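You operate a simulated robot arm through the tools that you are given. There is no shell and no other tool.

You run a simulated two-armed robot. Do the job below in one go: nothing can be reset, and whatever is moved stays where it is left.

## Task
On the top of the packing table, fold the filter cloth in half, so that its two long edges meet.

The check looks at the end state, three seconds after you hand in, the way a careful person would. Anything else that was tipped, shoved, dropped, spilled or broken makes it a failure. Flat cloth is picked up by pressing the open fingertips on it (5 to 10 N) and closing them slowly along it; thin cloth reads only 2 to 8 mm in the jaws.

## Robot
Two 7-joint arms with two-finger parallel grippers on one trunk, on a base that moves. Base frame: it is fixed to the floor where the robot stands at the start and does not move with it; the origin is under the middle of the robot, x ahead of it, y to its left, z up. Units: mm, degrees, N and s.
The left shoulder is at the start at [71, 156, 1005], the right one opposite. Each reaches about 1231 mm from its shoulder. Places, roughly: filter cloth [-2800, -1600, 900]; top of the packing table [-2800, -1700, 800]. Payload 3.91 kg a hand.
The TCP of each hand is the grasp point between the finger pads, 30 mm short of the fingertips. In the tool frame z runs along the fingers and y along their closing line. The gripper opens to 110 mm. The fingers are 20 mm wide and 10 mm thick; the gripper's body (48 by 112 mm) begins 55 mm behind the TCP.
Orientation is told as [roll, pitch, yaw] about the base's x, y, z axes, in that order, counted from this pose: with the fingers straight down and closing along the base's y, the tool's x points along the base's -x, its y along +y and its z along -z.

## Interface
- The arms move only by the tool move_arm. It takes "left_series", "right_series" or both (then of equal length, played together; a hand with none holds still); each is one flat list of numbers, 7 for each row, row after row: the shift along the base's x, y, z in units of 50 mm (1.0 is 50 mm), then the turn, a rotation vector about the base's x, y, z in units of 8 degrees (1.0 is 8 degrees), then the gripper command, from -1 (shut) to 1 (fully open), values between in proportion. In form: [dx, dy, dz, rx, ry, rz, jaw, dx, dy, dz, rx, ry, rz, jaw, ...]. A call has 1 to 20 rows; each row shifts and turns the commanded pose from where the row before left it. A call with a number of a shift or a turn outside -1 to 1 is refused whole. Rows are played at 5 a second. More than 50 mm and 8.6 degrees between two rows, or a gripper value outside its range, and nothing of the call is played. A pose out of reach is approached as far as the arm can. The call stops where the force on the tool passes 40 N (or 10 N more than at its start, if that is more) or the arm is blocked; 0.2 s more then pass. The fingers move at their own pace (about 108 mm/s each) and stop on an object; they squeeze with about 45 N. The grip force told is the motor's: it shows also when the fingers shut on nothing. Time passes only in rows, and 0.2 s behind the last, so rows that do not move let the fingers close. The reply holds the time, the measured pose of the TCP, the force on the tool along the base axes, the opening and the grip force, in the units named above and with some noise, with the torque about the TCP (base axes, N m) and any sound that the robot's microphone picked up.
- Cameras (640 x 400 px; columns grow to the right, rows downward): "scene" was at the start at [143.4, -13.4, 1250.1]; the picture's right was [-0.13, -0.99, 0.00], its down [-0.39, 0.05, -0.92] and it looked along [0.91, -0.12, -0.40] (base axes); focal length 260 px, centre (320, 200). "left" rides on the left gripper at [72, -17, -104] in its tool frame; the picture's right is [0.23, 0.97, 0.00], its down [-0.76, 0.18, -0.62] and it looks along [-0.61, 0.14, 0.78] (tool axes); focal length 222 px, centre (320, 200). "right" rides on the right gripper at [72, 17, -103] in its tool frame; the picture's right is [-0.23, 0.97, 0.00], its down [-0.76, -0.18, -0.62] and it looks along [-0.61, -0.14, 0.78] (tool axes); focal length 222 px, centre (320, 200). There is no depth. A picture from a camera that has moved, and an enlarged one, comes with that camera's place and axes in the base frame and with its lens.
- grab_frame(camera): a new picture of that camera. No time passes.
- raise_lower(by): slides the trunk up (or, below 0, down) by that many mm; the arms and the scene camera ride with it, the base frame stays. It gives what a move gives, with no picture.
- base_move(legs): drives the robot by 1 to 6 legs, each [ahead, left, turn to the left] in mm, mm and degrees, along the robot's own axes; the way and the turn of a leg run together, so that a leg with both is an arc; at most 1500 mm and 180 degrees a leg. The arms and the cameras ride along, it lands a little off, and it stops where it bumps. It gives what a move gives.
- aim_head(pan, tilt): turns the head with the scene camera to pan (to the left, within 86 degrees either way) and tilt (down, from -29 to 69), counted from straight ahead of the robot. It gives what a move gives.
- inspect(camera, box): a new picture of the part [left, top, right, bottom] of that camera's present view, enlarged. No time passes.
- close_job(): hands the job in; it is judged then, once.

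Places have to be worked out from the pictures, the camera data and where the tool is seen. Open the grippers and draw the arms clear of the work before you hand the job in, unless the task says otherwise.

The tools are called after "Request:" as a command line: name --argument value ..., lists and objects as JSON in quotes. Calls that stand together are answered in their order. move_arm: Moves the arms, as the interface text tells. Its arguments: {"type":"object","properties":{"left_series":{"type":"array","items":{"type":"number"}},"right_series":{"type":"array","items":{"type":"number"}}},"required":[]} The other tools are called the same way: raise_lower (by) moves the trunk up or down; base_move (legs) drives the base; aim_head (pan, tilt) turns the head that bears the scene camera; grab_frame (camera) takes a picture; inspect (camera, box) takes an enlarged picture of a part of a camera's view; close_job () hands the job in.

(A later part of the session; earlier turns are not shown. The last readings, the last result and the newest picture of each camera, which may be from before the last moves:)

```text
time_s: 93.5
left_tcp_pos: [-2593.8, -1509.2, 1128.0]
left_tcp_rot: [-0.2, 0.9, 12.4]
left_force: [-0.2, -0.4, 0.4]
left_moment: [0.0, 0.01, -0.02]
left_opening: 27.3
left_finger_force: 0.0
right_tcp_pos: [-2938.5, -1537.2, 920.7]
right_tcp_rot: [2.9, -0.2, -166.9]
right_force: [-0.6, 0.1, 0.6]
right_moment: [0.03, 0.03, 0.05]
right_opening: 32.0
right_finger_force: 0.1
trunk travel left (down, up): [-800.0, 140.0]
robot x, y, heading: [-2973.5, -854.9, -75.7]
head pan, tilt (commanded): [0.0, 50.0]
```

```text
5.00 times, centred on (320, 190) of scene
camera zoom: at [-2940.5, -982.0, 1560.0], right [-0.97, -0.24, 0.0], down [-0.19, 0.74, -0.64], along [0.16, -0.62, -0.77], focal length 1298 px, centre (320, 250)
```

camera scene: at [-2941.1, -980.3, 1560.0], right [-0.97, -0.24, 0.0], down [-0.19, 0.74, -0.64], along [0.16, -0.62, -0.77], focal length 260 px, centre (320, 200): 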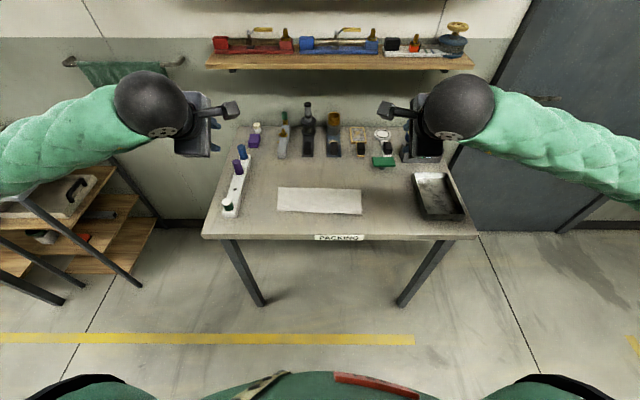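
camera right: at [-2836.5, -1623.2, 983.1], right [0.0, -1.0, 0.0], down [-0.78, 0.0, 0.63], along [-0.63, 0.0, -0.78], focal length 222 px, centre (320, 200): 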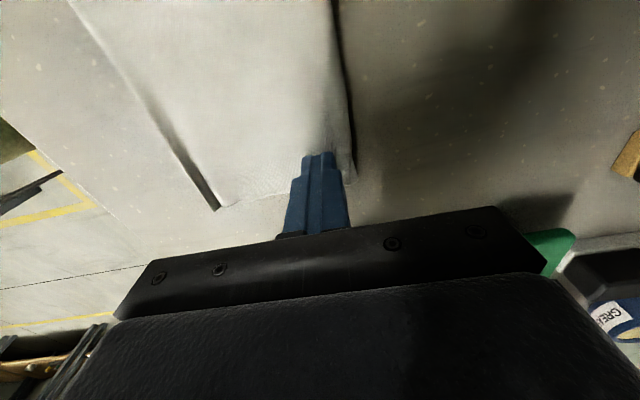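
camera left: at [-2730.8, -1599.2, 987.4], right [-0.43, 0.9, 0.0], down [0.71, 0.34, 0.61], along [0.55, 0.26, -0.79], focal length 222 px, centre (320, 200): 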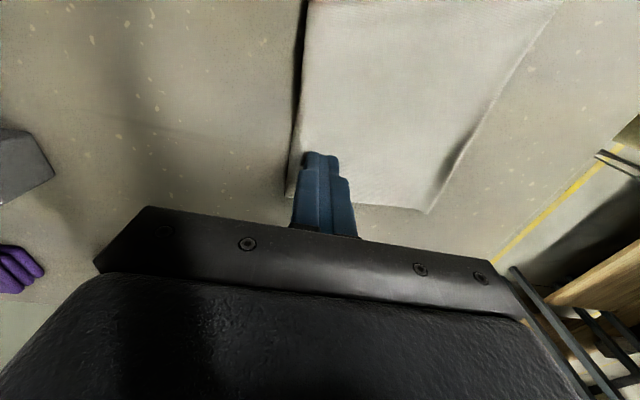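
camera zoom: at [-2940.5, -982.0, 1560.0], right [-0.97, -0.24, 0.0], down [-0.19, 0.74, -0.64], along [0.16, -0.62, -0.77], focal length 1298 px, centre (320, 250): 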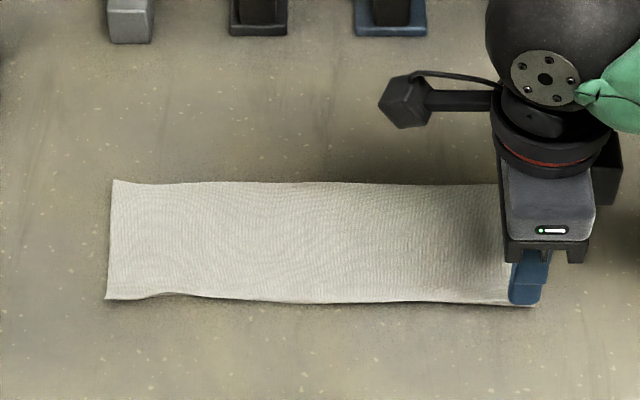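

The upper corner sits about 2 mm forward of the TCP, between the open fingers as planned. I'll descend to just above contact.

Request:
move_arm --right_series '[0, 0, -0.2, 0, 0, 0, -0.418, 0, 0, -0.2, 0, 0, 0, -0.418, 0, 0, -0.2, 0, 0, 0, -0.418, 0, 0, -0.06, 0, 0, 0, -0.418]'

Request:
inspect --camera "right" --box '[180, 0, 460, 240]'

```text
time_s: 94.5
left_tcp_pos: [-2594.0, -1508.4, 1127.1]
left_tcp_rot: [-0.1, 1.0, 12.4]
left_force: [0.3, -0.7, -0.1]
left_moment: [-0.03, 0.01, 0.03]
left_opening: 27.7
left_finger_force: 0.1
right_tcp_pos: [-2938.3, -1537.7, 888.3]
right_tcp_rot: [2.7, -0.2, -166.9]
right_force: [0.1, 0.3, -0.2]
right_moment: [0.01, 0.0, -0.01]
right_opening: 32.1
right_finger_force: 0.1
trunk travel left (down, up): [-800.0, 140.0]
robot x, y, heading: [-2970.3, -857.4, -75.9]
head pan, tilt (commanded): [0.0, 50.0]
```

```text
1.67 times, centred on (320, 120) of right
camera zoom: at [-2864.5, -1533.0, 990.0], right [0.0, -1.0, 0.05], down [-0.79, 0.03, 0.62], along [-0.62, -0.04, -0.78], focal length 370 px, centre (320, 333)
```

zoom: 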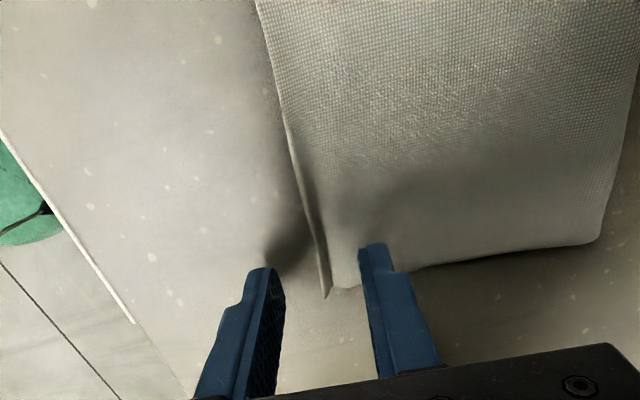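

The raised edge is right between the fingers. I'll step down in 2 mm increments to light contact.

Request:
move_arm --right_series '[0, 0, -0.04, 0, 0, 0, -0.418, 0, 0, -0.04, 0, 0, 0, -0.418, 0, 0, -0.03, 0, 0, 0, -0.418]'

```text
time_s: 95.3
left_tcp_pos: [-2593.3, -1509.0, 1127.0]
left_tcp_rot: [-0.1, 0.8, 12.4]
left_force: [0.2, 0.7, -1.4]
left_moment: [0.05, 0.0, 0.0]
left_opening: 27.6
left_finger_force: 0.1
right_tcp_pos: [-2938.1, -1537.6, 882.4]
right_tcp_rot: [2.8, -0.4, -166.9]
right_force: [0.3, 0.0, 0.4]
right_moment: [0.02, -0.01, -0.02]
right_opening: 31.8
right_finger_force: 0.1
trunk travel left (down, up): [-800.0, 140.0]
robot x, y, heading: [-2970.3, -861.5, -76.0]
head pan, tilt (commanded): [0.0, 50.0]
```

Almost touching. Another 2 mm in 1 mm steps.

Request:
move_arm --right_series '[0, 0, -0.02, 0, 0, 0, -0.418, 0, 0, -0.02, 0, 0, 0, -0.418]'

```text
time_s: 95.9
left_tcp_pos: [-2592.5, -1508.7, 1127.9]
left_tcp_rot: [-0.1, 0.9, 12.4]
left_force: [0.0, 0.6, -0.5]
left_moment: [0.01, -0.01, -0.02]
left_opening: 27.5
left_finger_force: 0.1
right_tcp_pos: [-2937.0, -1538.2, 881.4]
right_tcp_rot: [2.8, -0.3, -166.9]
right_force: [0.3, 1.0, 2.9]
right_moment: [-0.03, 0.01, 0.02]
right_opening: 32.0
right_finger_force: 0.1
trunk travel left (down, up): [-800.0, 140.0]
robot x, y, heading: [-2971.9, -855.0, -75.8]
head pan, tilt (commanded): [0.0, 50.0]
```

Light contact at 3 N. I'll close slowly while moving the TCP forward at half the closing rate so the front finger stays put and the raised edge is gathered in.

Request:
move_arm --right_series '[0, 0, -0.015, 0, 0, 0, -0.418, 0.00665, -0.0267, 0, 0, 0, 0, -0.468, 0.00665, -0.0267, 0, 0, 0, 0, -0.518, 0.00665, -0.0267, 0, 0, 0, 0, -0.568, 0.00665, -0.0267, 0, 0, 0, 0, -0.618, 0.00665, -0.0267, 0, 0, 0, 0, -0.668, 0.00665, -0.0267, 0, 0, 0, 0, -0.718, 0.00665, -0.0267, 0, 0, 0, 0, -0.768, 0.00665, -0.0267, 0, 0, 0, 0, -0.818, 0.00665, -0.0267, 0, 0, 0, 0, -0.868, 0.00665, -0.0267, 0, 0, 0, 0, -0.918, 0.00665, -0.0267, 0, 0, 0, 0, -0.968, 0, 0, 0, 0, 0, 0, -1, 0, 0, 0, 0, 0, 0, -1, 0, 0, 0, 0, 0, 0, -1]'

Request:
inspect --camera "right" --box '[180, 0, 460, 240]'

Request:
inspect --camera "scene" --box '[260, 150, 380, 230]'

```text
time_s: 99.1
left_tcp_pos: [-2593.8, -1505.7, 1129.5]
left_tcp_rot: [-0.3, 0.9, 12.4]
left_force: [-0.9, 0.0, -0.1]
left_moment: [0.0, 0.04, -0.01]
left_opening: 27.3
left_finger_force: 0.1
right_tcp_pos: [-2935.4, -1550.1, 882.0]
right_tcp_rot: [3.0, -0.2, -166.9]
right_force: [0.4, 7.4, 30.6]
right_moment: [0.04, -0.1, -0.01]
right_opening: 2.0
right_finger_force: 42.5
trunk travel left (down, up): [-800.0, 140.0]
robot x, y, heading: [-2970.3, -855.7, -75.8]
head pan, tilt (commanded): [0.0, 50.0]
```

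```text
1.67 times, centred on (320, 120) of right
camera zoom: at [-2860.9, -1545.8, 983.5], right [0.0, -1.0, 0.05], down [-0.79, 0.03, 0.62], along [-0.62, -0.04, -0.78], focal length 370 px, centre (320, 333)
```

zoom: 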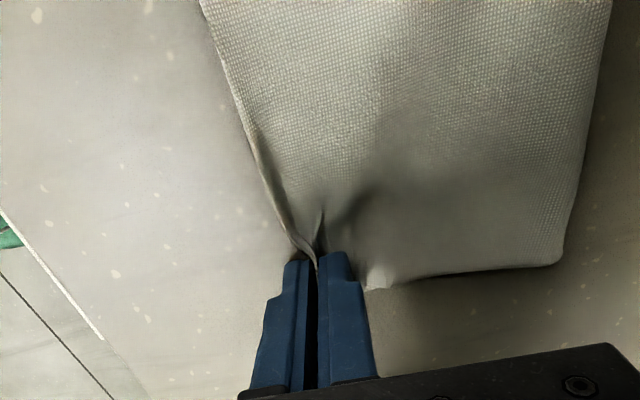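

```text
5.00 times, centred on (320, 190) of scene
camera zoom: at [-2940.7, -979.7, 1560.2], right [-0.97, -0.24, 0.0], down [-0.19, 0.74, -0.64], along [0.16, -0.62, -0.77], focal length 1298 px, centre (320, 250)
```

zoom: 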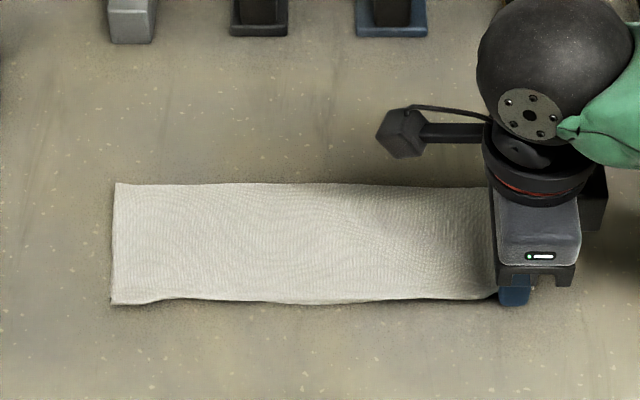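

The jaw holds a single layer (2.0 mm), only the upper one; the lower corner stays visible beside it. I'll lift it 40 mm, then pitch the fingers forward while carrying the edge about 20 mm forward.

Request:
move_arm --right_series '[0, 0, 0.1, 0, 0, 0, -1, 0, 0, 0.2, 0, 0, 0, -1, 0, 0, 0.25, 0, 0, 0, -1, 0, 0, 0.25, 0, 0, 0, -1, 0.0017, -0.0068, -0.0467, -0.748, -0.1865, 0, -1, 0.0017, -0.0068, -0.0467, -0.748, -0.1865, 0, -1, 0.0017, -0.0068, -0.0467, -0.748, -0.1865, 0, -1, 0.0017, -0.0068, -0.0467, -0.748, -0.1865, 0, -1, 0.0017, -0.0068, -0.0467, -0.748, -0.1865, 0, -1, 0.0017, -0.0068, -0.0467, -0.748, -0.1865, 0, -1]'

Request:
inspect --camera "right" --box '[120, 0, 460, 240]'

Request:
inspect --camera "scene" --box '[260, 150, 380, 230]'

```text
time_s: 101.3
left_tcp_pos: [-2593.4, -1508.9, 1128.1]
left_tcp_rot: [-0.2, 0.9, 12.3]
left_force: [-0.7, -0.2, -0.2]
left_moment: [-0.03, 0.0, 0.01]
left_opening: 27.6
left_finger_force: 0.2
right_tcp_pos: [-2934.7, -1552.7, 906.5]
right_tcp_rot: [39.9, 0.2, -166.9]
right_force: [0.7, -0.2, -1.5]
right_moment: [0.04, 0.03, 0.01]
right_opening: 1.8
right_finger_force: 41.4
trunk travel left (down, up): [-800.0, 140.0]
robot x, y, heading: [-2972.9, -855.5, -75.5]
head pan, tilt (commanded): [0.0, 50.0]
```

```text
1.67 times, centred on (290, 120) of right
camera zoom: at [-2876.2, -1485.9, 994.3], right [-0.06, -0.78, 0.62], down [-0.86, 0.35, 0.36], along [-0.5, -0.52, -0.69], focal length 370 px, centre (370, 333)
```

zoom: 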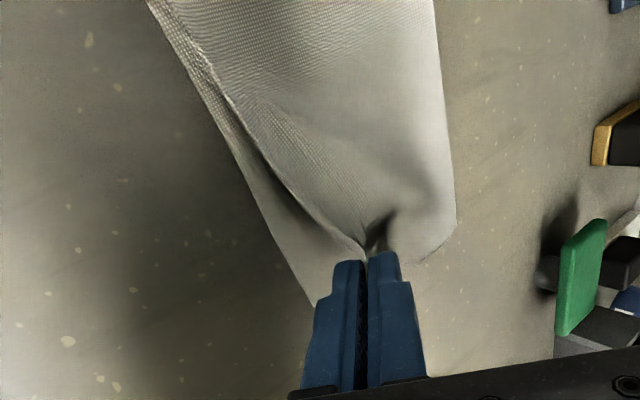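

```text
5.00 times, centred on (320, 190) of scene
camera zoom: at [-2941.0, -982.5, 1560.0], right [-0.97, -0.24, 0.0], down [-0.19, 0.74, -0.64], along [0.16, -0.62, -0.77], focal length 1298 px, centre (320, 250)
```

zoom: 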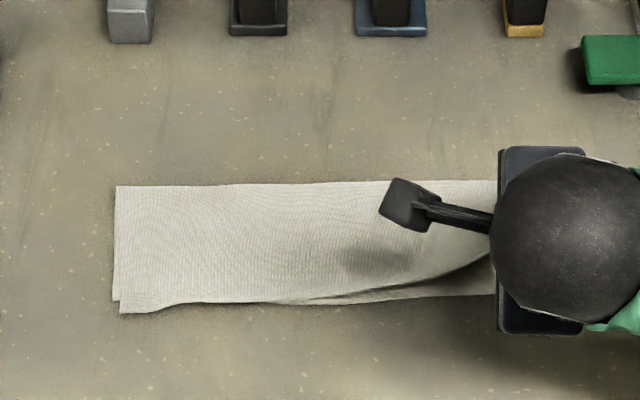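

The right part of the upper layer is lifted while the lower layer stays put, but the sheet has pivoted so its left corner now overshoots by about 12 mm. I'll bring the left hand to grip that upper-left corner too, so both corners can be re-laid together.

Request:
move_arm --left_series '[-0.341, 0.131, -0.693, -0.0606, -0.0151, 0, -0.4545, -0.341, 0.131, -0.693, -0.0606, -0.0151, 0, -0.4545, -0.341, 0.131, -0.693, -0.0606, -0.0151, 0, -0.4545, -0.341, 0.131, -0.693, -0.0606, -0.0151, 0, -0.4545, -0.341, 0.131, -0.693, -0.0606, -0.0151, 0, -0.4545, -0.341, 0.131, -0.693, -0.0606, -0.0151, 0, -0.4545]'

Request:
inspect --camera "left" --box '[180, 0, 460, 240]'

Request:
inspect --camera "scene" --box '[260, 150, 380, 230]'

```text
time_s: 102.7
left_tcp_pos: [-2694.5, -1468.1, 919.6]
left_tcp_rot: [-3.1, 0.8, 12.4]
left_force: [0.1, -0.8, 0.0]
left_moment: [-0.04, 0.01, -0.02]
left_opening: 30.0
left_finger_force: 0.1
right_tcp_pos: [-2934.5, -1553.5, 904.9]
right_tcp_rot: [39.8, 0.3, -166.9]
right_force: [0.0, 0.1, 0.7]
right_moment: [0.06, -0.02, -0.01]
right_opening: 1.8
right_finger_force: 42.0
trunk travel left (down, up): [-800.0, 140.0]
robot x, y, heading: [-2972.0, -860.6, -76.1]
head pan, tilt (commanded): [0.0, 50.0]
```

```text
1.67 times, centred on (320, 120) of left
camera zoom: at [-2760.2, -1495.6, 1023.7], right [-0.43, 0.9, -0.05], down [0.71, 0.37, 0.6], along [0.56, 0.22, -0.8], focal length 370 px, centre (320, 333)
```

zoom: 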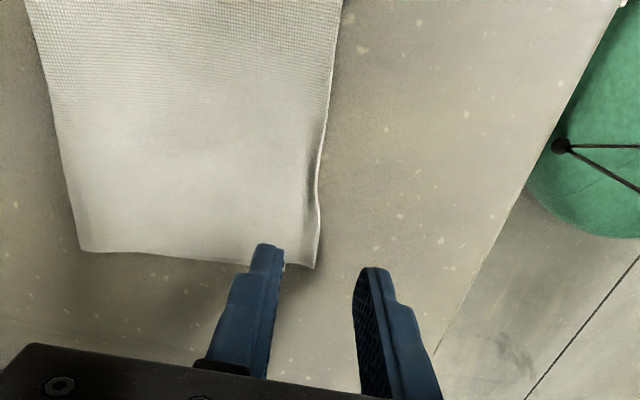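

```text
5.00 times, centred on (320, 190) of scene
camera zoom: at [-2940.7, -983.3, 1559.9], right [-0.97, -0.24, 0.0], down [-0.19, 0.74, -0.64], along [0.16, -0.62, -0.77], focal length 1298 px, centre (320, 250)
```

zoom: 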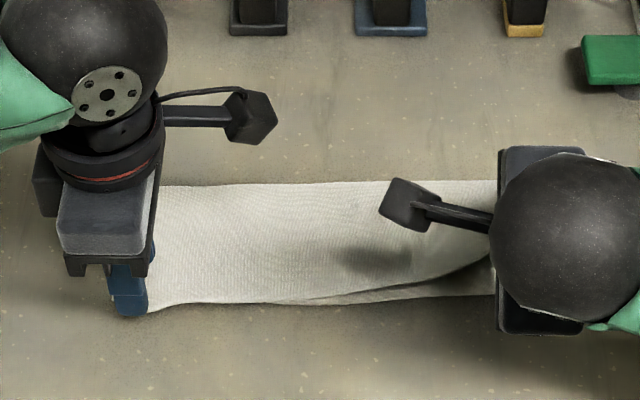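

The upper-left edge lies about 5 mm forward of the TCP, so the front finger will land about 10 mm inside it. Descending.

Request:
move_arm --left_series '[0, 0, -0.2, 0, 0, 0, -0.4545, 0, 0, -0.2, 0, 0, 0, -0.4545, 0, 0, -0.2, 0, 0, 0, -0.4545, 0, 0, -0.08, 0, 0, 0, -0.4545, 0, 0, -0.04, 0, 0, 0, -0.4545]'

Request:
inspect --camera "left" --box '[180, 0, 460, 240]'

```text
time_s: 103.9
left_tcp_pos: [-2696.0, -1469.0, 882.7]
left_tcp_rot: [-3.1, 0.8, 12.4]
left_force: [-0.3, 0.1, -0.4]
left_moment: [0.02, -0.01, -0.03]
left_opening: 30.2
left_finger_force: 0.0
right_tcp_pos: [-2934.8, -1552.5, 905.8]
right_tcp_rot: [39.8, 0.4, -167.0]
right_force: [-0.4, 0.4, 0.1]
right_moment: [0.04, 0.04, 0.01]
right_opening: 1.7
right_finger_force: 41.8
trunk travel left (down, up): [-800.0, 140.0]
robot x, y, heading: [-2973.5, -856.6, -75.7]
head pan, tilt (commanded): [0.0, 50.0]
```

```text
1.67 times, centred on (320, 120) of left
camera zoom: at [-2761.7, -1496.5, 987.8], right [-0.43, 0.9, -0.05], down [0.71, 0.37, 0.6], along [0.56, 0.22, -0.8], focal length 370 px, centre (320, 333)
```

zoom: 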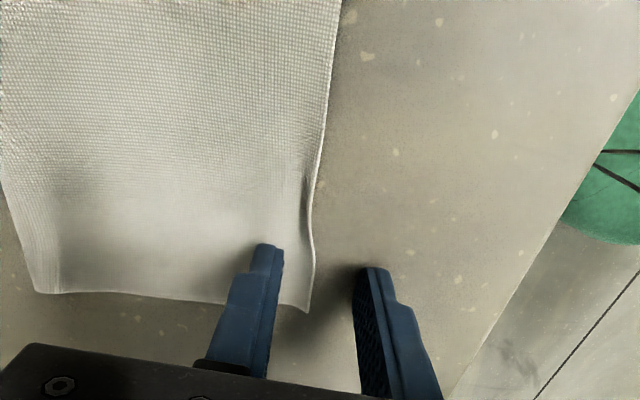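

The edge is nicely between the fingers. Stepping down 1 mm at a time to contact.

Request:
move_arm --left_series '[0, 0, -0.02, 0, 0, 0, -0.4545, 0, 0, -0.02, 0, 0, 0, -0.4545]'

```text
time_s: 104.5
left_tcp_pos: [-2696.5, -1468.8, 881.2]
left_tcp_rot: [-3.2, 0.7, 12.5]
left_force: [2.5, -0.7, 7.1]
left_moment: [0.07, -0.11, -0.03]
left_opening: 30.1
left_finger_force: 0.1
right_tcp_pos: [-2934.4, -1553.7, 907.2]
right_tcp_rot: [39.8, 0.3, -166.8]
right_force: [-0.1, -0.1, -0.3]
right_moment: [0.04, 0.01, 0.0]
right_opening: 1.5
right_finger_force: 41.6
trunk travel left (down, up): [-800.0, 140.0]
robot x, y, heading: [-2971.9, -855.8, -76.0]
head pan, tilt (commanded): [0.0, 50.0]
```

Contact at 7 N. I'll close slowly, keeping the front finger stationary and easing the press slightly.

Request:
move_arm --left_series '[0.00665, -0.0267, 0, 0, 0, 0, -0.5, 0.00665, -0.0267, 0, 0, 0, 0, -0.55, 0.00665, -0.0267, 0.006, 0, 0, 0, -0.6, 0.00665, -0.0267, 0, 0, 0, 0, -0.65, 0.00665, -0.0267, 0.006, 0, 0, 0, -0.7, 0.00665, -0.0267, 0, 0, 0, 0, -0.75, 0.00665, -0.0267, 0.006, 0, 0, 0, -0.8, 0.00665, -0.0267, 0, 0, 0, 0, -0.85, 0.00665, -0.0267, 0, 0, 0, 0, -0.9, 0.00665, -0.0267, 0, 0, 0, 0, -0.95, 0, 0, 0, 0, 0, 0, -1, 0, 0, 0, 0, 0, 0, -1, 0, 0, 0, 0, 0, 0, -1]'

Request:
inspect --camera "left" --box '[180, 0, 460, 240]'

Request:
inspect --camera "scene" --box '[260, 150, 380, 230]'

```text
time_s: 107.3
left_tcp_pos: [-2694.2, -1481.1, 883.3]
left_tcp_rot: [-3.1, 0.8, 12.4]
left_force: [0.4, 1.2, 1.2]
left_moment: [-0.02, -0.03, 0.0]
left_opening: 1.6
left_finger_force: 41.9
right_tcp_pos: [-2934.1, -1553.6, 906.3]
right_tcp_rot: [39.8, 0.3, -167.0]
right_force: [-0.1, -0.1, -0.5]
right_moment: [0.04, -0.01, -0.03]
right_opening: 2.1
right_finger_force: 41.6
trunk travel left (down, up): [-800.0, 140.0]
robot x, y, heading: [-2970.4, -858.9, -75.8]
head pan, tilt (commanded): [0.0, 50.0]
```

```text
1.67 times, centred on (320, 120) of left
camera zoom: at [-2758.8, -1509.2, 987.4], right [-0.43, 0.9, -0.05], down [0.71, 0.37, 0.6], along [0.56, 0.22, -0.8], focal length 370 px, centre (320, 333)
```

zoom: 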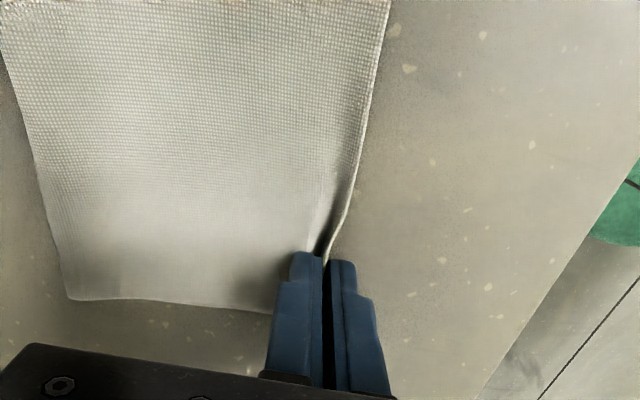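

```text
5.00 times, centred on (320, 190) of scene
camera zoom: at [-2940.8, -982.7, 1559.9], right [-0.97, -0.24, 0.0], down [-0.19, 0.74, -0.64], along [0.16, -0.62, -0.77], focal length 1298 px, centre (320, 250)
```

zoom: 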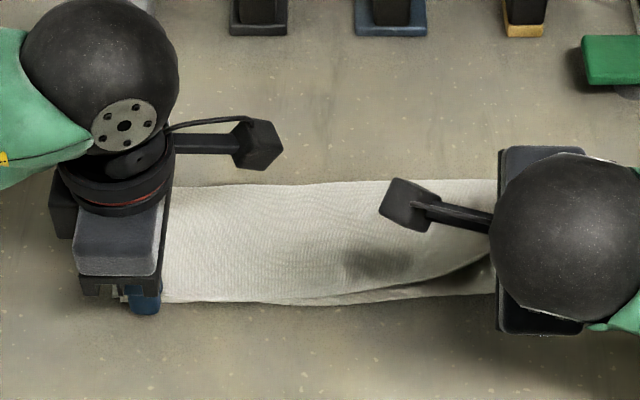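

The left jaw now also reads about 2 mm. I'll lift the left 25 mm and check that only the upper layer comes up.

Request:
move_arm --left_series '[0, 0, 0.15, 0, 0, 0, -1, 0, 0, 0.2, 0, 0, 0, -1, 0, 0, 0.2, 0, 0, 0, -1]'

Request:
inspect --camera "left" --box '[180, 0, 460, 240]'

Request:
inspect --camera "scene" --box '[260, 150, 380, 230]'

Request:
inspect --camera "right" --box '[120, 0, 460, 240]'

```text
time_s: 108.1
left_tcp_pos: [-2693.1, -1482.3, 908.0]
left_tcp_rot: [-3.1, 0.8, 12.4]
left_force: [-0.4, -0.2, -0.6]
left_moment: [-0.02, 0.01, -0.01]
left_opening: 1.9
left_finger_force: 41.5
right_tcp_pos: [-2934.6, -1552.3, 905.0]
right_tcp_rot: [39.7, 0.3, -167.0]
right_force: [0.9, -0.6, -0.1]
right_moment: [0.02, 0.01, -0.02]
right_opening: 1.9
right_finger_force: 41.8
trunk travel left (down, up): [-800.0, 140.0]
robot x, y, heading: [-2971.1, -857.7, -75.7]
head pan, tilt (commanded): [0.0, 50.0]
```

```text
1.67 times, centred on (320, 120) of left
camera zoom: at [-2759.2, -1509.8, 1013.9], right [-0.43, 0.9, -0.05], down [0.71, 0.37, 0.6], along [0.56, 0.22, -0.8], focal length 370 px, centre (320, 333)
```

zoom: 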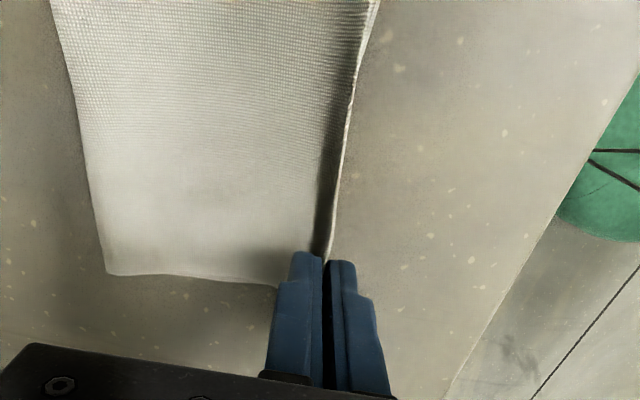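

```text
5.00 times, centred on (320, 190) of scene
camera zoom: at [-2940.8, -982.8, 1559.8], right [-0.97, -0.24, 0.0], down [-0.19, 0.74, -0.64], along [0.16, -0.62, -0.77], focal length 1298 px, centre (320, 250)
```

zoom: 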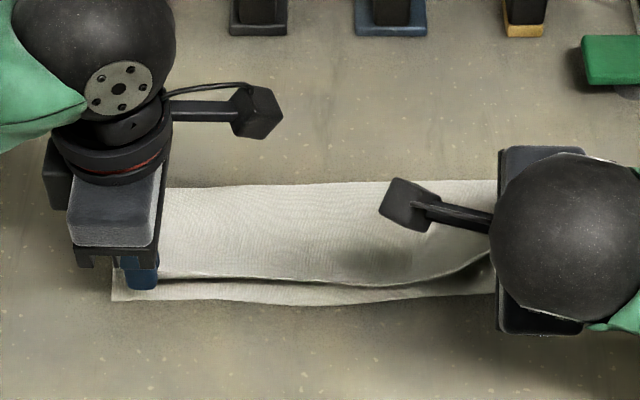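

```text
1.67 times, centred on (290, 120) of right
camera zoom: at [-2876.1, -1486.2, 994.1], right [-0.06, -0.78, 0.62], down [-0.86, 0.35, 0.36], along [-0.5, -0.52, -0.69], focal length 370 px, centre (370, 333)
```

zoom: 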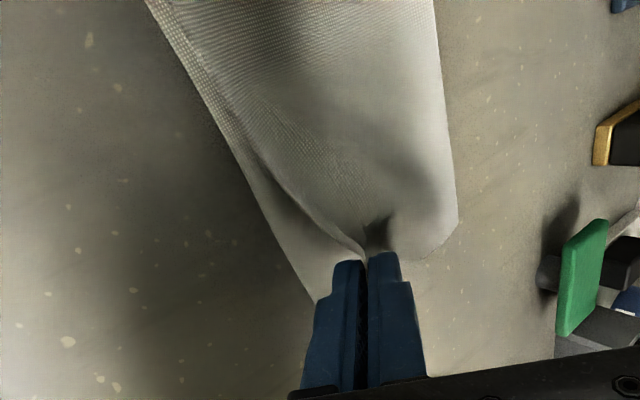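

Now only the upper layer is held by both hands, and the lower near edge is fully visible: F≈549 (left), 545 (middle), 558 (right) ahead of the camera. I'll pitch the left fingers forward and position both tips so their strips will land on that edge, spreading the hands slightly to straighten it.

Request:
move_arm --left_series '[0.0227, 0.0246, 0.01, -0.748, -0.1865, 0, -1, 0.0227, 0.0246, 0.01, -0.748, -0.1865, 0, -1, 0.0227, 0.0246, 0.01, -0.748, -0.1865, 0, -1, 0.0227, 0.0246, 0.01, -0.748, -0.1865, 0, -1, 0.0227, 0.0246, 0.01, -0.748, -0.1865, 0, -1, 0.0227, 0.0246, 0.01, -0.748, -0.1865, 0, -1]' --right_series '[-0.0167, 0.0067, 0, 0, 0, 0, -1, -0.0167, 0.0067, 0, 0, 0, 0, -1, -0.0167, 0.0067, 0, 0, 0, 0, -1, -0.0167, 0.0067, 0, 0, 0, 0, -1, -0.0167, 0.0067, 0, 0, 0, 0, -1, -0.0167, 0.0067, 0, 0, 0, 0, -1]'

Request:
inspect --camera "left" --box '[180, 0, 520, 240]'

Request:
inspect --camera "scene" --box '[260, 150, 380, 230]'

Request:
inspect --camera "right" --box '[120, 0, 460, 240]'

```text
time_s: 109.5
left_tcp_pos: [-2685.2, -1473.8, 912.0]
left_tcp_rot: [-40.2, -0.3, 12.1]
left_force: [-0.2, -0.9, -0.1]
left_moment: [0.03, 0.01, -0.03]
left_opening: 1.9
left_finger_force: 41.7
right_tcp_pos: [-2938.3, -1551.5, 904.9]
right_tcp_rot: [39.8, 0.3, -166.9]
right_force: [-0.3, 0.8, -0.9]
right_moment: [0.07, -0.01, 0.0]
right_opening: 1.8
right_finger_force: 41.4
trunk travel left (down, up): [-800.0, 140.0]
robot x, y, heading: [-2976.5, -854.7, -75.7]
head pan, tilt (commanded): [0.0, 50.0]
```

```text
1.67 times, centred on (350, 120) of left
camera zoom: at [-2767.6, -1439.0, 1002.2], right [-0.38, 0.68, -0.63], down [0.63, 0.69, 0.37], along [0.68, -0.26, -0.69], focal length 370 px, centre (270, 333)
```

zoom: 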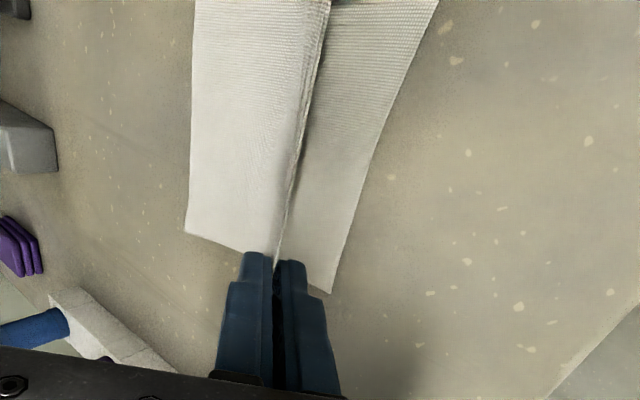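

```text
5.00 times, centred on (320, 190) of scene
camera zoom: at [-2940.5, -982.2, 1560.0], right [-0.97, -0.24, 0.0], down [-0.19, 0.74, -0.64], along [0.16, -0.62, -0.77], focal length 1298 px, centre (320, 250)
```

zoom: 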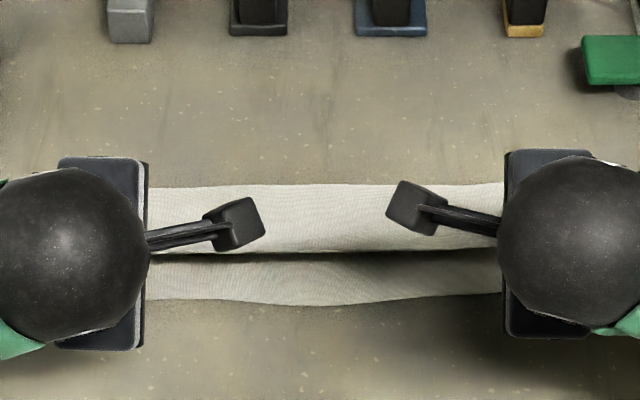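

```text
1.67 times, centred on (290, 120) of right
camera zoom: at [-2880.3, -1484.2, 994.7], right [-0.05, -0.78, 0.62], down [-0.86, 0.35, 0.36], along [-0.5, -0.52, -0.69], focal length 370 px, centre (370, 333)
```

zoom: 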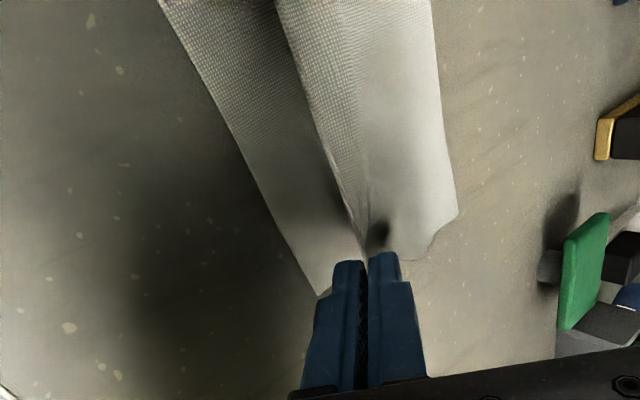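

Both corners are held and the edge is straight in the air above the lower layer. I'll lower both hands slowly to lay it onto the near edge.

Request:
move_arm --left_series '[0, 0, -0.125, 0, 0, 0, -1, 0, 0, -0.125, 0, 0, 0, -1, 0, 0, -0.125, 0, 0, 0, -1, 0, 0, -0.125, 0, 0, 0, -1]' --right_series '[-0.0022, 0.0087, -0.09, 0, 0, 0, -1, -0.0022, 0.0087, -0.09, 0, 0, 0, -1, -0.0022, 0.0087, -0.09, 0, 0, 0, -1, -0.0022, 0.0087, -0.09, 0, 0, 0, -1]'

Request:
inspect --camera "left" --box '[180, 0, 520, 240]'

Request:
inspect --camera "scene" --box '[260, 150, 380, 230]'

Request:
inspect --camera "right" --box '[120, 0, 460, 240]'

```text
time_s: 110.5
left_tcp_pos: [-2687.5, -1475.3, 887.6]
left_tcp_rot: [-40.2, -0.3, 12.3]
left_force: [-0.9, -0.8, -0.3]
left_moment: [0.03, 0.01, -0.01]
left_opening: 1.9
left_finger_force: 41.7
right_tcp_pos: [-2939.7, -1550.3, 887.6]
right_tcp_rot: [39.8, 0.2, -167.0]
right_force: [0.3, -0.2, 0.6]
right_moment: [0.08, -0.03, 0.01]
right_opening: 2.0
right_finger_force: 41.6
trunk travel left (down, up): [-800.0, 140.0]
robot x, y, heading: [-2972.5, -859.9, -76.1]
head pan, tilt (commanded): [0.0, 50.0]
```

```text
1.67 times, centred on (350, 120) of left
camera zoom: at [-2767.9, -1439.5, 976.4], right [-0.38, 0.68, -0.63], down [0.63, 0.69, 0.37], along [0.68, -0.26, -0.69], focal length 370 px, centre (270, 333)
```

zoom: 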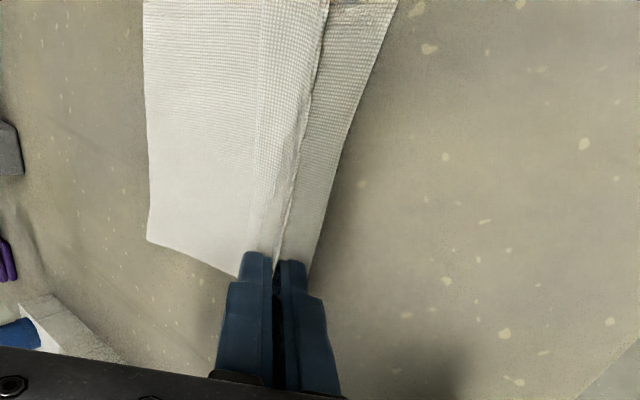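

```text
5.00 times, centred on (320, 190) of scene
camera zoom: at [-2940.7, -983.0, 1559.8], right [-0.97, -0.24, 0.0], down [-0.19, 0.74, -0.64], along [0.16, -0.62, -0.77], focal length 1298 px, centre (320, 250)
```

zoom: 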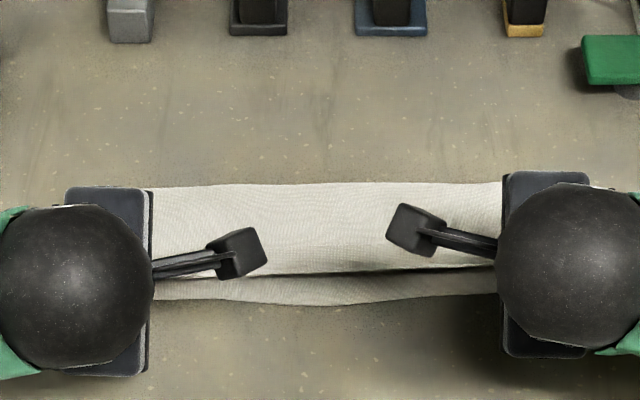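

```text
1.67 times, centred on (290, 120) of right
camera zoom: at [-2881.1, -1483.6, 976.3], right [-0.05, -0.78, 0.62], down [-0.86, 0.35, 0.36], along [-0.5, -0.52, -0.69], focal length 370 px, centre (370, 333)
```

zoom: 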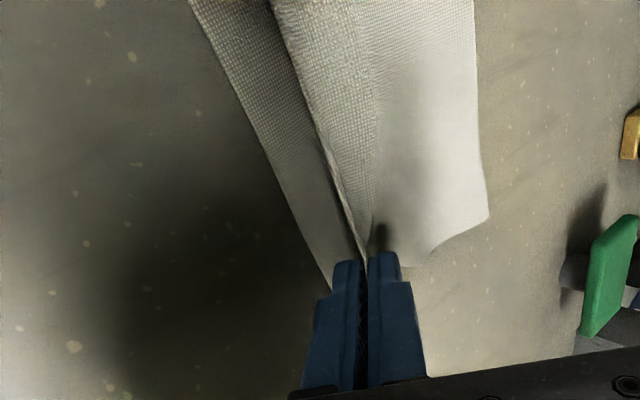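

The upper edge is settling over the lower layer, slightly short in the middle because the lower edge bows toward me. I'll shift both tips 4 mm toward me and flatten the finger angle to about 54° so the gripped strips lie closer to flat before release.

Request:
move_arm --left_series '[-0.0109, 0.0437, -0.026, -0.4245, -0.1058, 0, -1, -0.0109, 0.0437, -0.026, -0.4245, -0.1058, 0, -1, -0.0109, 0.0437, -0.026, -0.4245, -0.1058, 0, -1, -0.0109, 0.0437, -0.026, -0.4245, -0.1058, 0, -1]' --right_series '[-0.0109, 0.0437, -0.026, -0.4245, -0.1058, 0, -1, -0.0109, 0.0437, -0.026, -0.4245, -0.1058, 0, -1, -0.0109, 0.0437, -0.026, -0.4245, -0.1058, 0, -1, -0.0109, 0.0437, -0.026, -0.4245, -0.1058, 0, -1]'

Request:
inspect --camera "left" --box '[180, 0, 520, 240]'

Request:
inspect --camera "right" --box '[120, 0, 460, 240]'

Request:
inspect --camera "scene" --box '[260, 150, 380, 230]'

```text
time_s: 111.5
left_tcp_pos: [-2686.8, -1474.9, 886.7]
left_tcp_rot: [-40.1, -0.3, 12.3]
left_force: [0.3, -0.3, -0.5]
left_moment: [0.04, 0.01, 0.02]
left_opening: 1.7
left_finger_force: 42.0
left hand out of reach, approached as far as the arm can: row 1, 2, 3, 4
right_tcp_pos: [-2918.7, -1542.0, 888.0]
right_tcp_rot: [41.4, 1.1, -165.9]
right_force: [-0.1, 0.3, -0.5]
right_moment: [0.05, 0.01, -0.01]
right_opening: 1.7
right_finger_force: 42.4
right hand out of reach, approached as far as the arm can: row 1, 2, 3, 4
trunk travel left (down, up): [-800.0, 140.0]
robot x, y, heading: [-2970.7, -858.5, -75.8]
head pan, tilt (commanded): [0.0, 50.0]
```

```text
1.67 times, centred on (350, 120) of left
camera zoom: at [-2767.7, -1439.3, 976.3], right [-0.38, 0.68, -0.63], down [0.63, 0.69, 0.37], along [0.68, -0.26, -0.69], focal length 370 px, centre (270, 333)
```

zoom: 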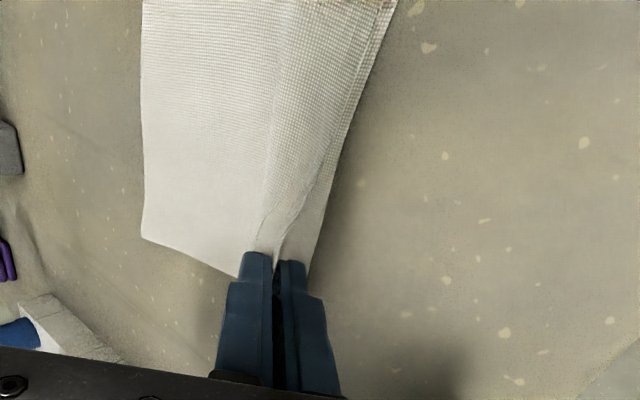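

```text
1.67 times, centred on (290, 120) of right
camera zoom: at [-2864.2, -1471.7, 977.2], right [-0.06, -0.77, 0.64], down [-0.88, 0.34, 0.33], along [-0.47, -0.54, -0.69], focal length 370 px, centre (370, 333)
```

zoom: 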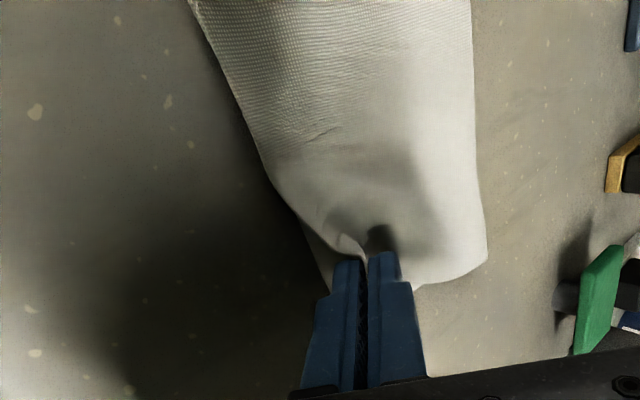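

```text
5.00 times, centred on (320, 190) of scene
camera zoom: at [-2940.5, -982.9, 1559.8], right [-0.97, -0.24, 0.0], down [-0.19, 0.74, -0.64], along [0.16, -0.62, -0.77], focal length 1298 px, centre (320, 250)
```

zoom: 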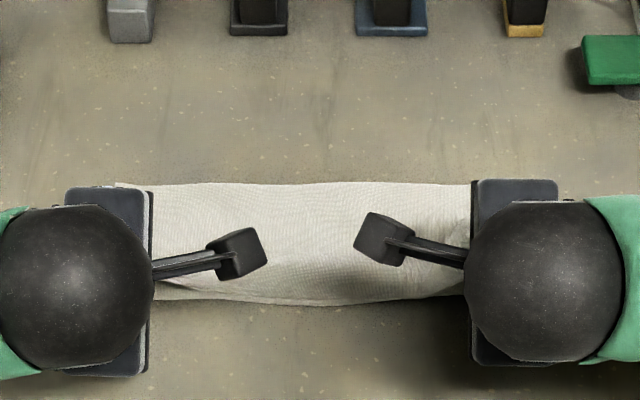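

That angle hit a wrist limit and the right hand drifted about 22 mm inward. I'll bring the right hand back to its previous spot and angle.

Request:
move_arm --right_series '[-0.107, -0.035, 0.02, 0.049, 0.012, -0.034, -1, -0.107, -0.035, 0.02, 0.049, 0.012, -0.034, -1, -0.107, -0.035, 0, 0.049, 0.012, -0.034, -1, -0.107, -0.035, 0, 0.049, 0.012, -0.034, -1]'

Request:
inspect --camera "right" --box '[120, 0, 460, 240]'

Request:
inspect --camera "scene" --box '[260, 150, 380, 230]'

```text
time_s: 112.5
left_tcp_pos: [-2686.8, -1475.3, 886.4]
left_tcp_rot: [-40.0, -0.3, 12.2]
left_force: [-1.1, -0.3, -0.4]
left_moment: [0.07, 0.03, -0.04]
left_opening: 1.8
left_finger_force: 41.5
right_tcp_pos: [-2941.0, -1549.1, 889.3]
right_tcp_rot: [39.8, 1.1, -167.0]
right_force: [0.7, 0.4, -0.7]
right_moment: [0.06, -0.01, 0.06]
right_opening: 1.6
right_finger_force: 41.9
trunk travel left (down, up): [-800.0, 140.0]
robot x, y, heading: [-2971.5, -860.8, -75.9]
head pan, tilt (commanded): [0.0, 50.0]
```

```text
1.67 times, centred on (290, 120) of right
camera zoom: at [-2884.1, -1482.8, 980.2], right [-0.07, -0.78, 0.62], down [-0.87, 0.35, 0.35], along [-0.49, -0.51, -0.7], focal length 370 px, centre (370, 333)
```

zoom: 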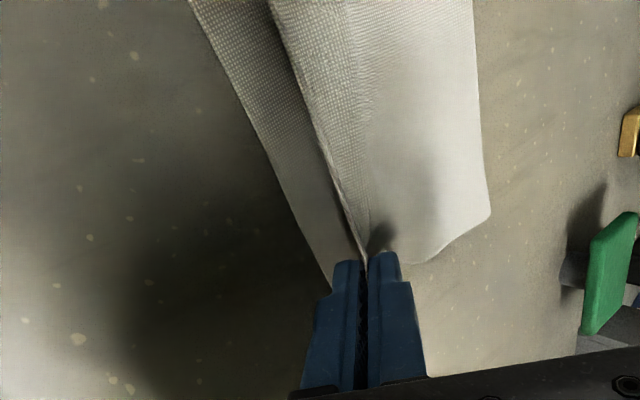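

```text
5.00 times, centred on (320, 190) of scene
camera zoom: at [-2941.0, -982.7, 1559.9], right [-0.97, -0.24, 0.0], down [-0.19, 0.74, -0.64], along [0.16, -0.62, -0.77], focal length 1298 px, centre (320, 250)
```

zoom: 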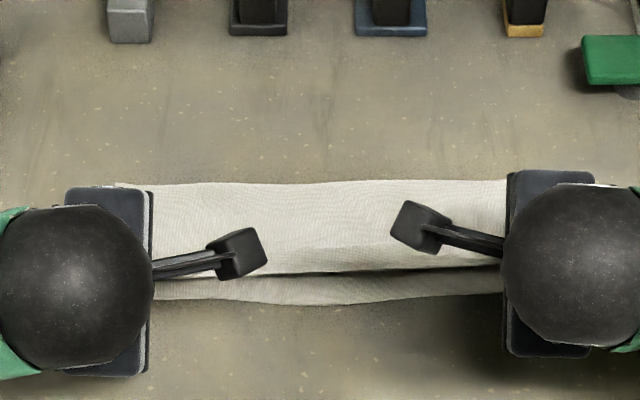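

The right hand is back in place. I estimate the middle would land about 13 mm short with the ends about right, so I'll relax the angle to about 32° to stay within wrist limits and shift both tips 6 mm toward me to balance it.

Request:
move_arm --left_series '[-0.0052, 0.0207, 0.0133, 0.323, 0.0807, 0, -1, -0.0052, 0.0207, 0.0133, 0.323, 0.0807, 0, -1, -0.0052, 0.0207, 0.0133, 0.323, 0.0807, 0, -1]' --right_series '[-0.0044, 0.0175, -0.007, 0.323, 0.0807, 0, -1, -0.0044, 0.0175, -0.007, 0.323, 0.0807, 0, -1, -0.0044, 0.0175, -0.007, 0.323, 0.0807, 0, -1]'

Request:
inspect --camera "left" --box '[180, 0, 520, 240]'

Request:
inspect --camera "right" --box '[120, 0, 460, 240]'

Request:
inspect --camera "scene" --box '[260, 150, 380, 230]'

```text
time_s: 113.3
left_tcp_pos: [-2688.7, -1471.7, 886.8]
left_tcp_rot: [-32.1, -0.2, 12.3]
left_force: [-0.8, -0.1, -0.5]
left_moment: [-0.02, 0.03, -0.02]
left_opening: 1.7
left_finger_force: 41.9
right_tcp_pos: [-2941.0, -1547.3, 888.8]
right_tcp_rot: [31.7, 1.0, -167.1]
right_force: [0.9, 0.0, -0.2]
right_moment: [-0.01, 0.0, 0.04]
right_opening: 1.7
right_finger_force: 41.9
trunk travel left (down, up): [-800.0, 140.0]
robot x, y, heading: [-2972.4, -856.7, -75.9]
head pan, tilt (commanded): [0.0, 50.0]
```

```text
1.67 times, centred on (350, 120) of left
camera zoom: at [-2765.5, -1449.4, 984.7], right [-0.4, 0.76, -0.52], down [0.64, 0.63, 0.44], along [0.66, -0.16, -0.74], focal length 370 px, centre (270, 333)
```

zoom: 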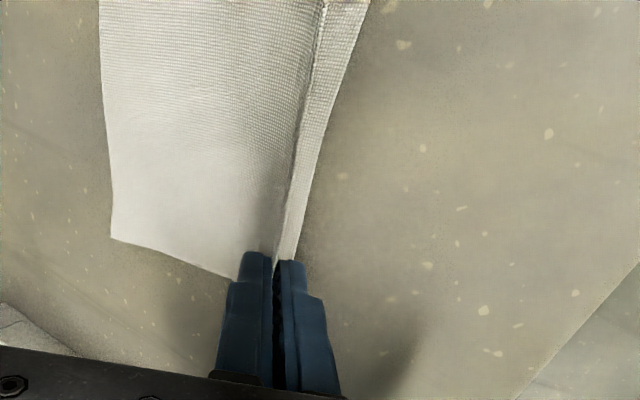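

```text
1.67 times, centred on (290, 120) of right
camera zoom: at [-2881.2, -1492.4, 985.1], right [-0.05, -0.86, 0.51], down [-0.86, 0.3, 0.42], along [-0.51, -0.42, -0.75], focal length 370 px, centre (370, 333)
```

zoom: 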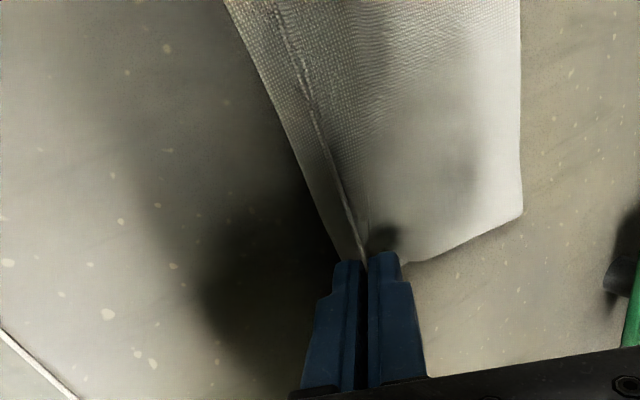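

```text
5.00 times, centred on (320, 190) of scene
camera zoom: at [-2940.6, -983.0, 1559.8], right [-0.97, -0.24, 0.0], down [-0.19, 0.74, -0.64], along [0.16, -0.62, -0.77], focal length 1298 px, centre (320, 250)
```

zoom: 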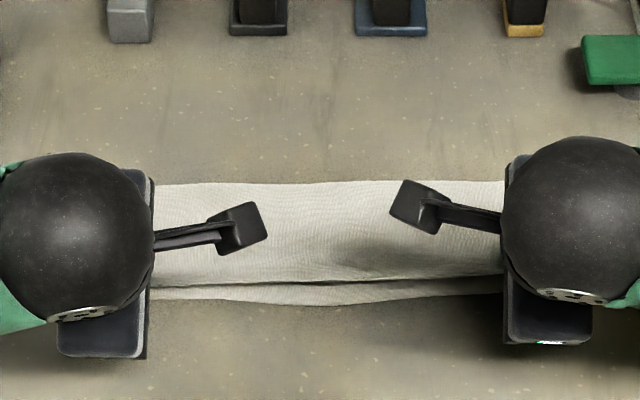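

The edge is well positioned: by my estimate the ends land about 7 mm past and the middle about 8 mm short of the lower edge. I'll release slowly, keeping the lower fingers in place.

Request:
move_arm --left_series '[0, 0, 0, 0, 0, 0, -1, 0.0049, -0.0198, 0.0127, 0, 0, 0, -0.95, 0.0049, -0.0198, 0.0127, 0, 0, 0, -0.9, 0.0049, -0.0198, 0.0127, 0, 0, 0, -0.85, 0.0049, -0.0198, 0.0127, 0, 0, 0, -0.8, 0.0049, -0.0198, 0.0127, 0, 0, 0, -0.75, 0.0049, -0.0198, 0.0127, 0, 0, 0, -0.7, 0, 0, 0, 0, 0, 0, -0.7]' --right_series '[0, 0, -0.04, 0, 0, 0, -1, 0.0049, -0.0198, 0.0127, 0, 0, 0, -0.95, 0.0049, -0.0198, 0.0127, 0, 0, 0, -0.9, 0.0049, -0.0198, 0.0127, 0, 0, 0, -0.85, 0.0049, -0.0198, 0.0127, 0, 0, 0, -0.8, 0.0049, -0.0198, 0.0127, 0, 0, 0, -0.75, 0.0049, -0.0198, 0.0127, 0, 0, 0, -0.7, 0, 0, 0, 0, 0, 0, -0.7]'

Request:
inspect --camera "left" --box '[180, 0, 520, 240]'

Request:
inspect --camera "right" --box '[120, 0, 460, 240]'

```text
time_s: 115.1
left_tcp_pos: [-2686.3, -1477.3, 891.9]
left_tcp_rot: [-32.1, -0.1, 12.3]
left_force: [-0.1, 0.5, -0.8]
left_moment: [-0.02, 0.01, 0.01]
left_opening: 16.4
left_finger_force: 0.0
right_tcp_pos: [-2940.3, -1552.5, 890.1]
right_tcp_rot: [31.8, 1.0, -167.1]
right_force: [0.3, -0.1, 0.1]
right_moment: [0.01, 0.01, -0.01]
right_opening: 16.4
right_finger_force: 0.0
trunk travel left (down, up): [-800.0, 140.0]
robot x, y, heading: [-2972.4, -857.8, -75.7]
head pan, tilt (commanded): [0.0, 50.0]
```

```text
1.67 times, centred on (350, 120) of left
camera zoom: at [-2764.3, -1455.5, 989.1], right [-0.4, 0.76, -0.52], down [0.64, 0.63, 0.43], along [0.66, -0.16, -0.74], focal length 370 px, centre (270, 333)
```

zoom: 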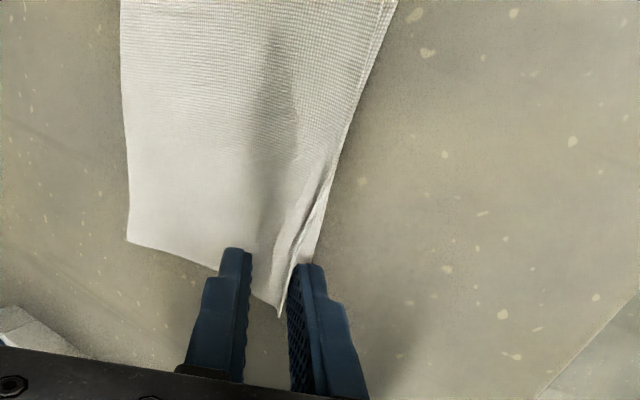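

```text
1.67 times, centred on (290, 120) of right
camera zoom: at [-2879.7, -1498.6, 986.9], right [-0.05, -0.86, 0.51], down [-0.86, 0.3, 0.42], along [-0.51, -0.42, -0.75], focal length 370 px, centre (370, 333)
```

zoom: 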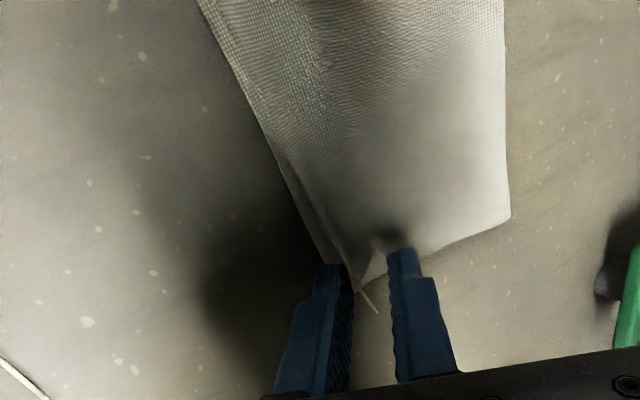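

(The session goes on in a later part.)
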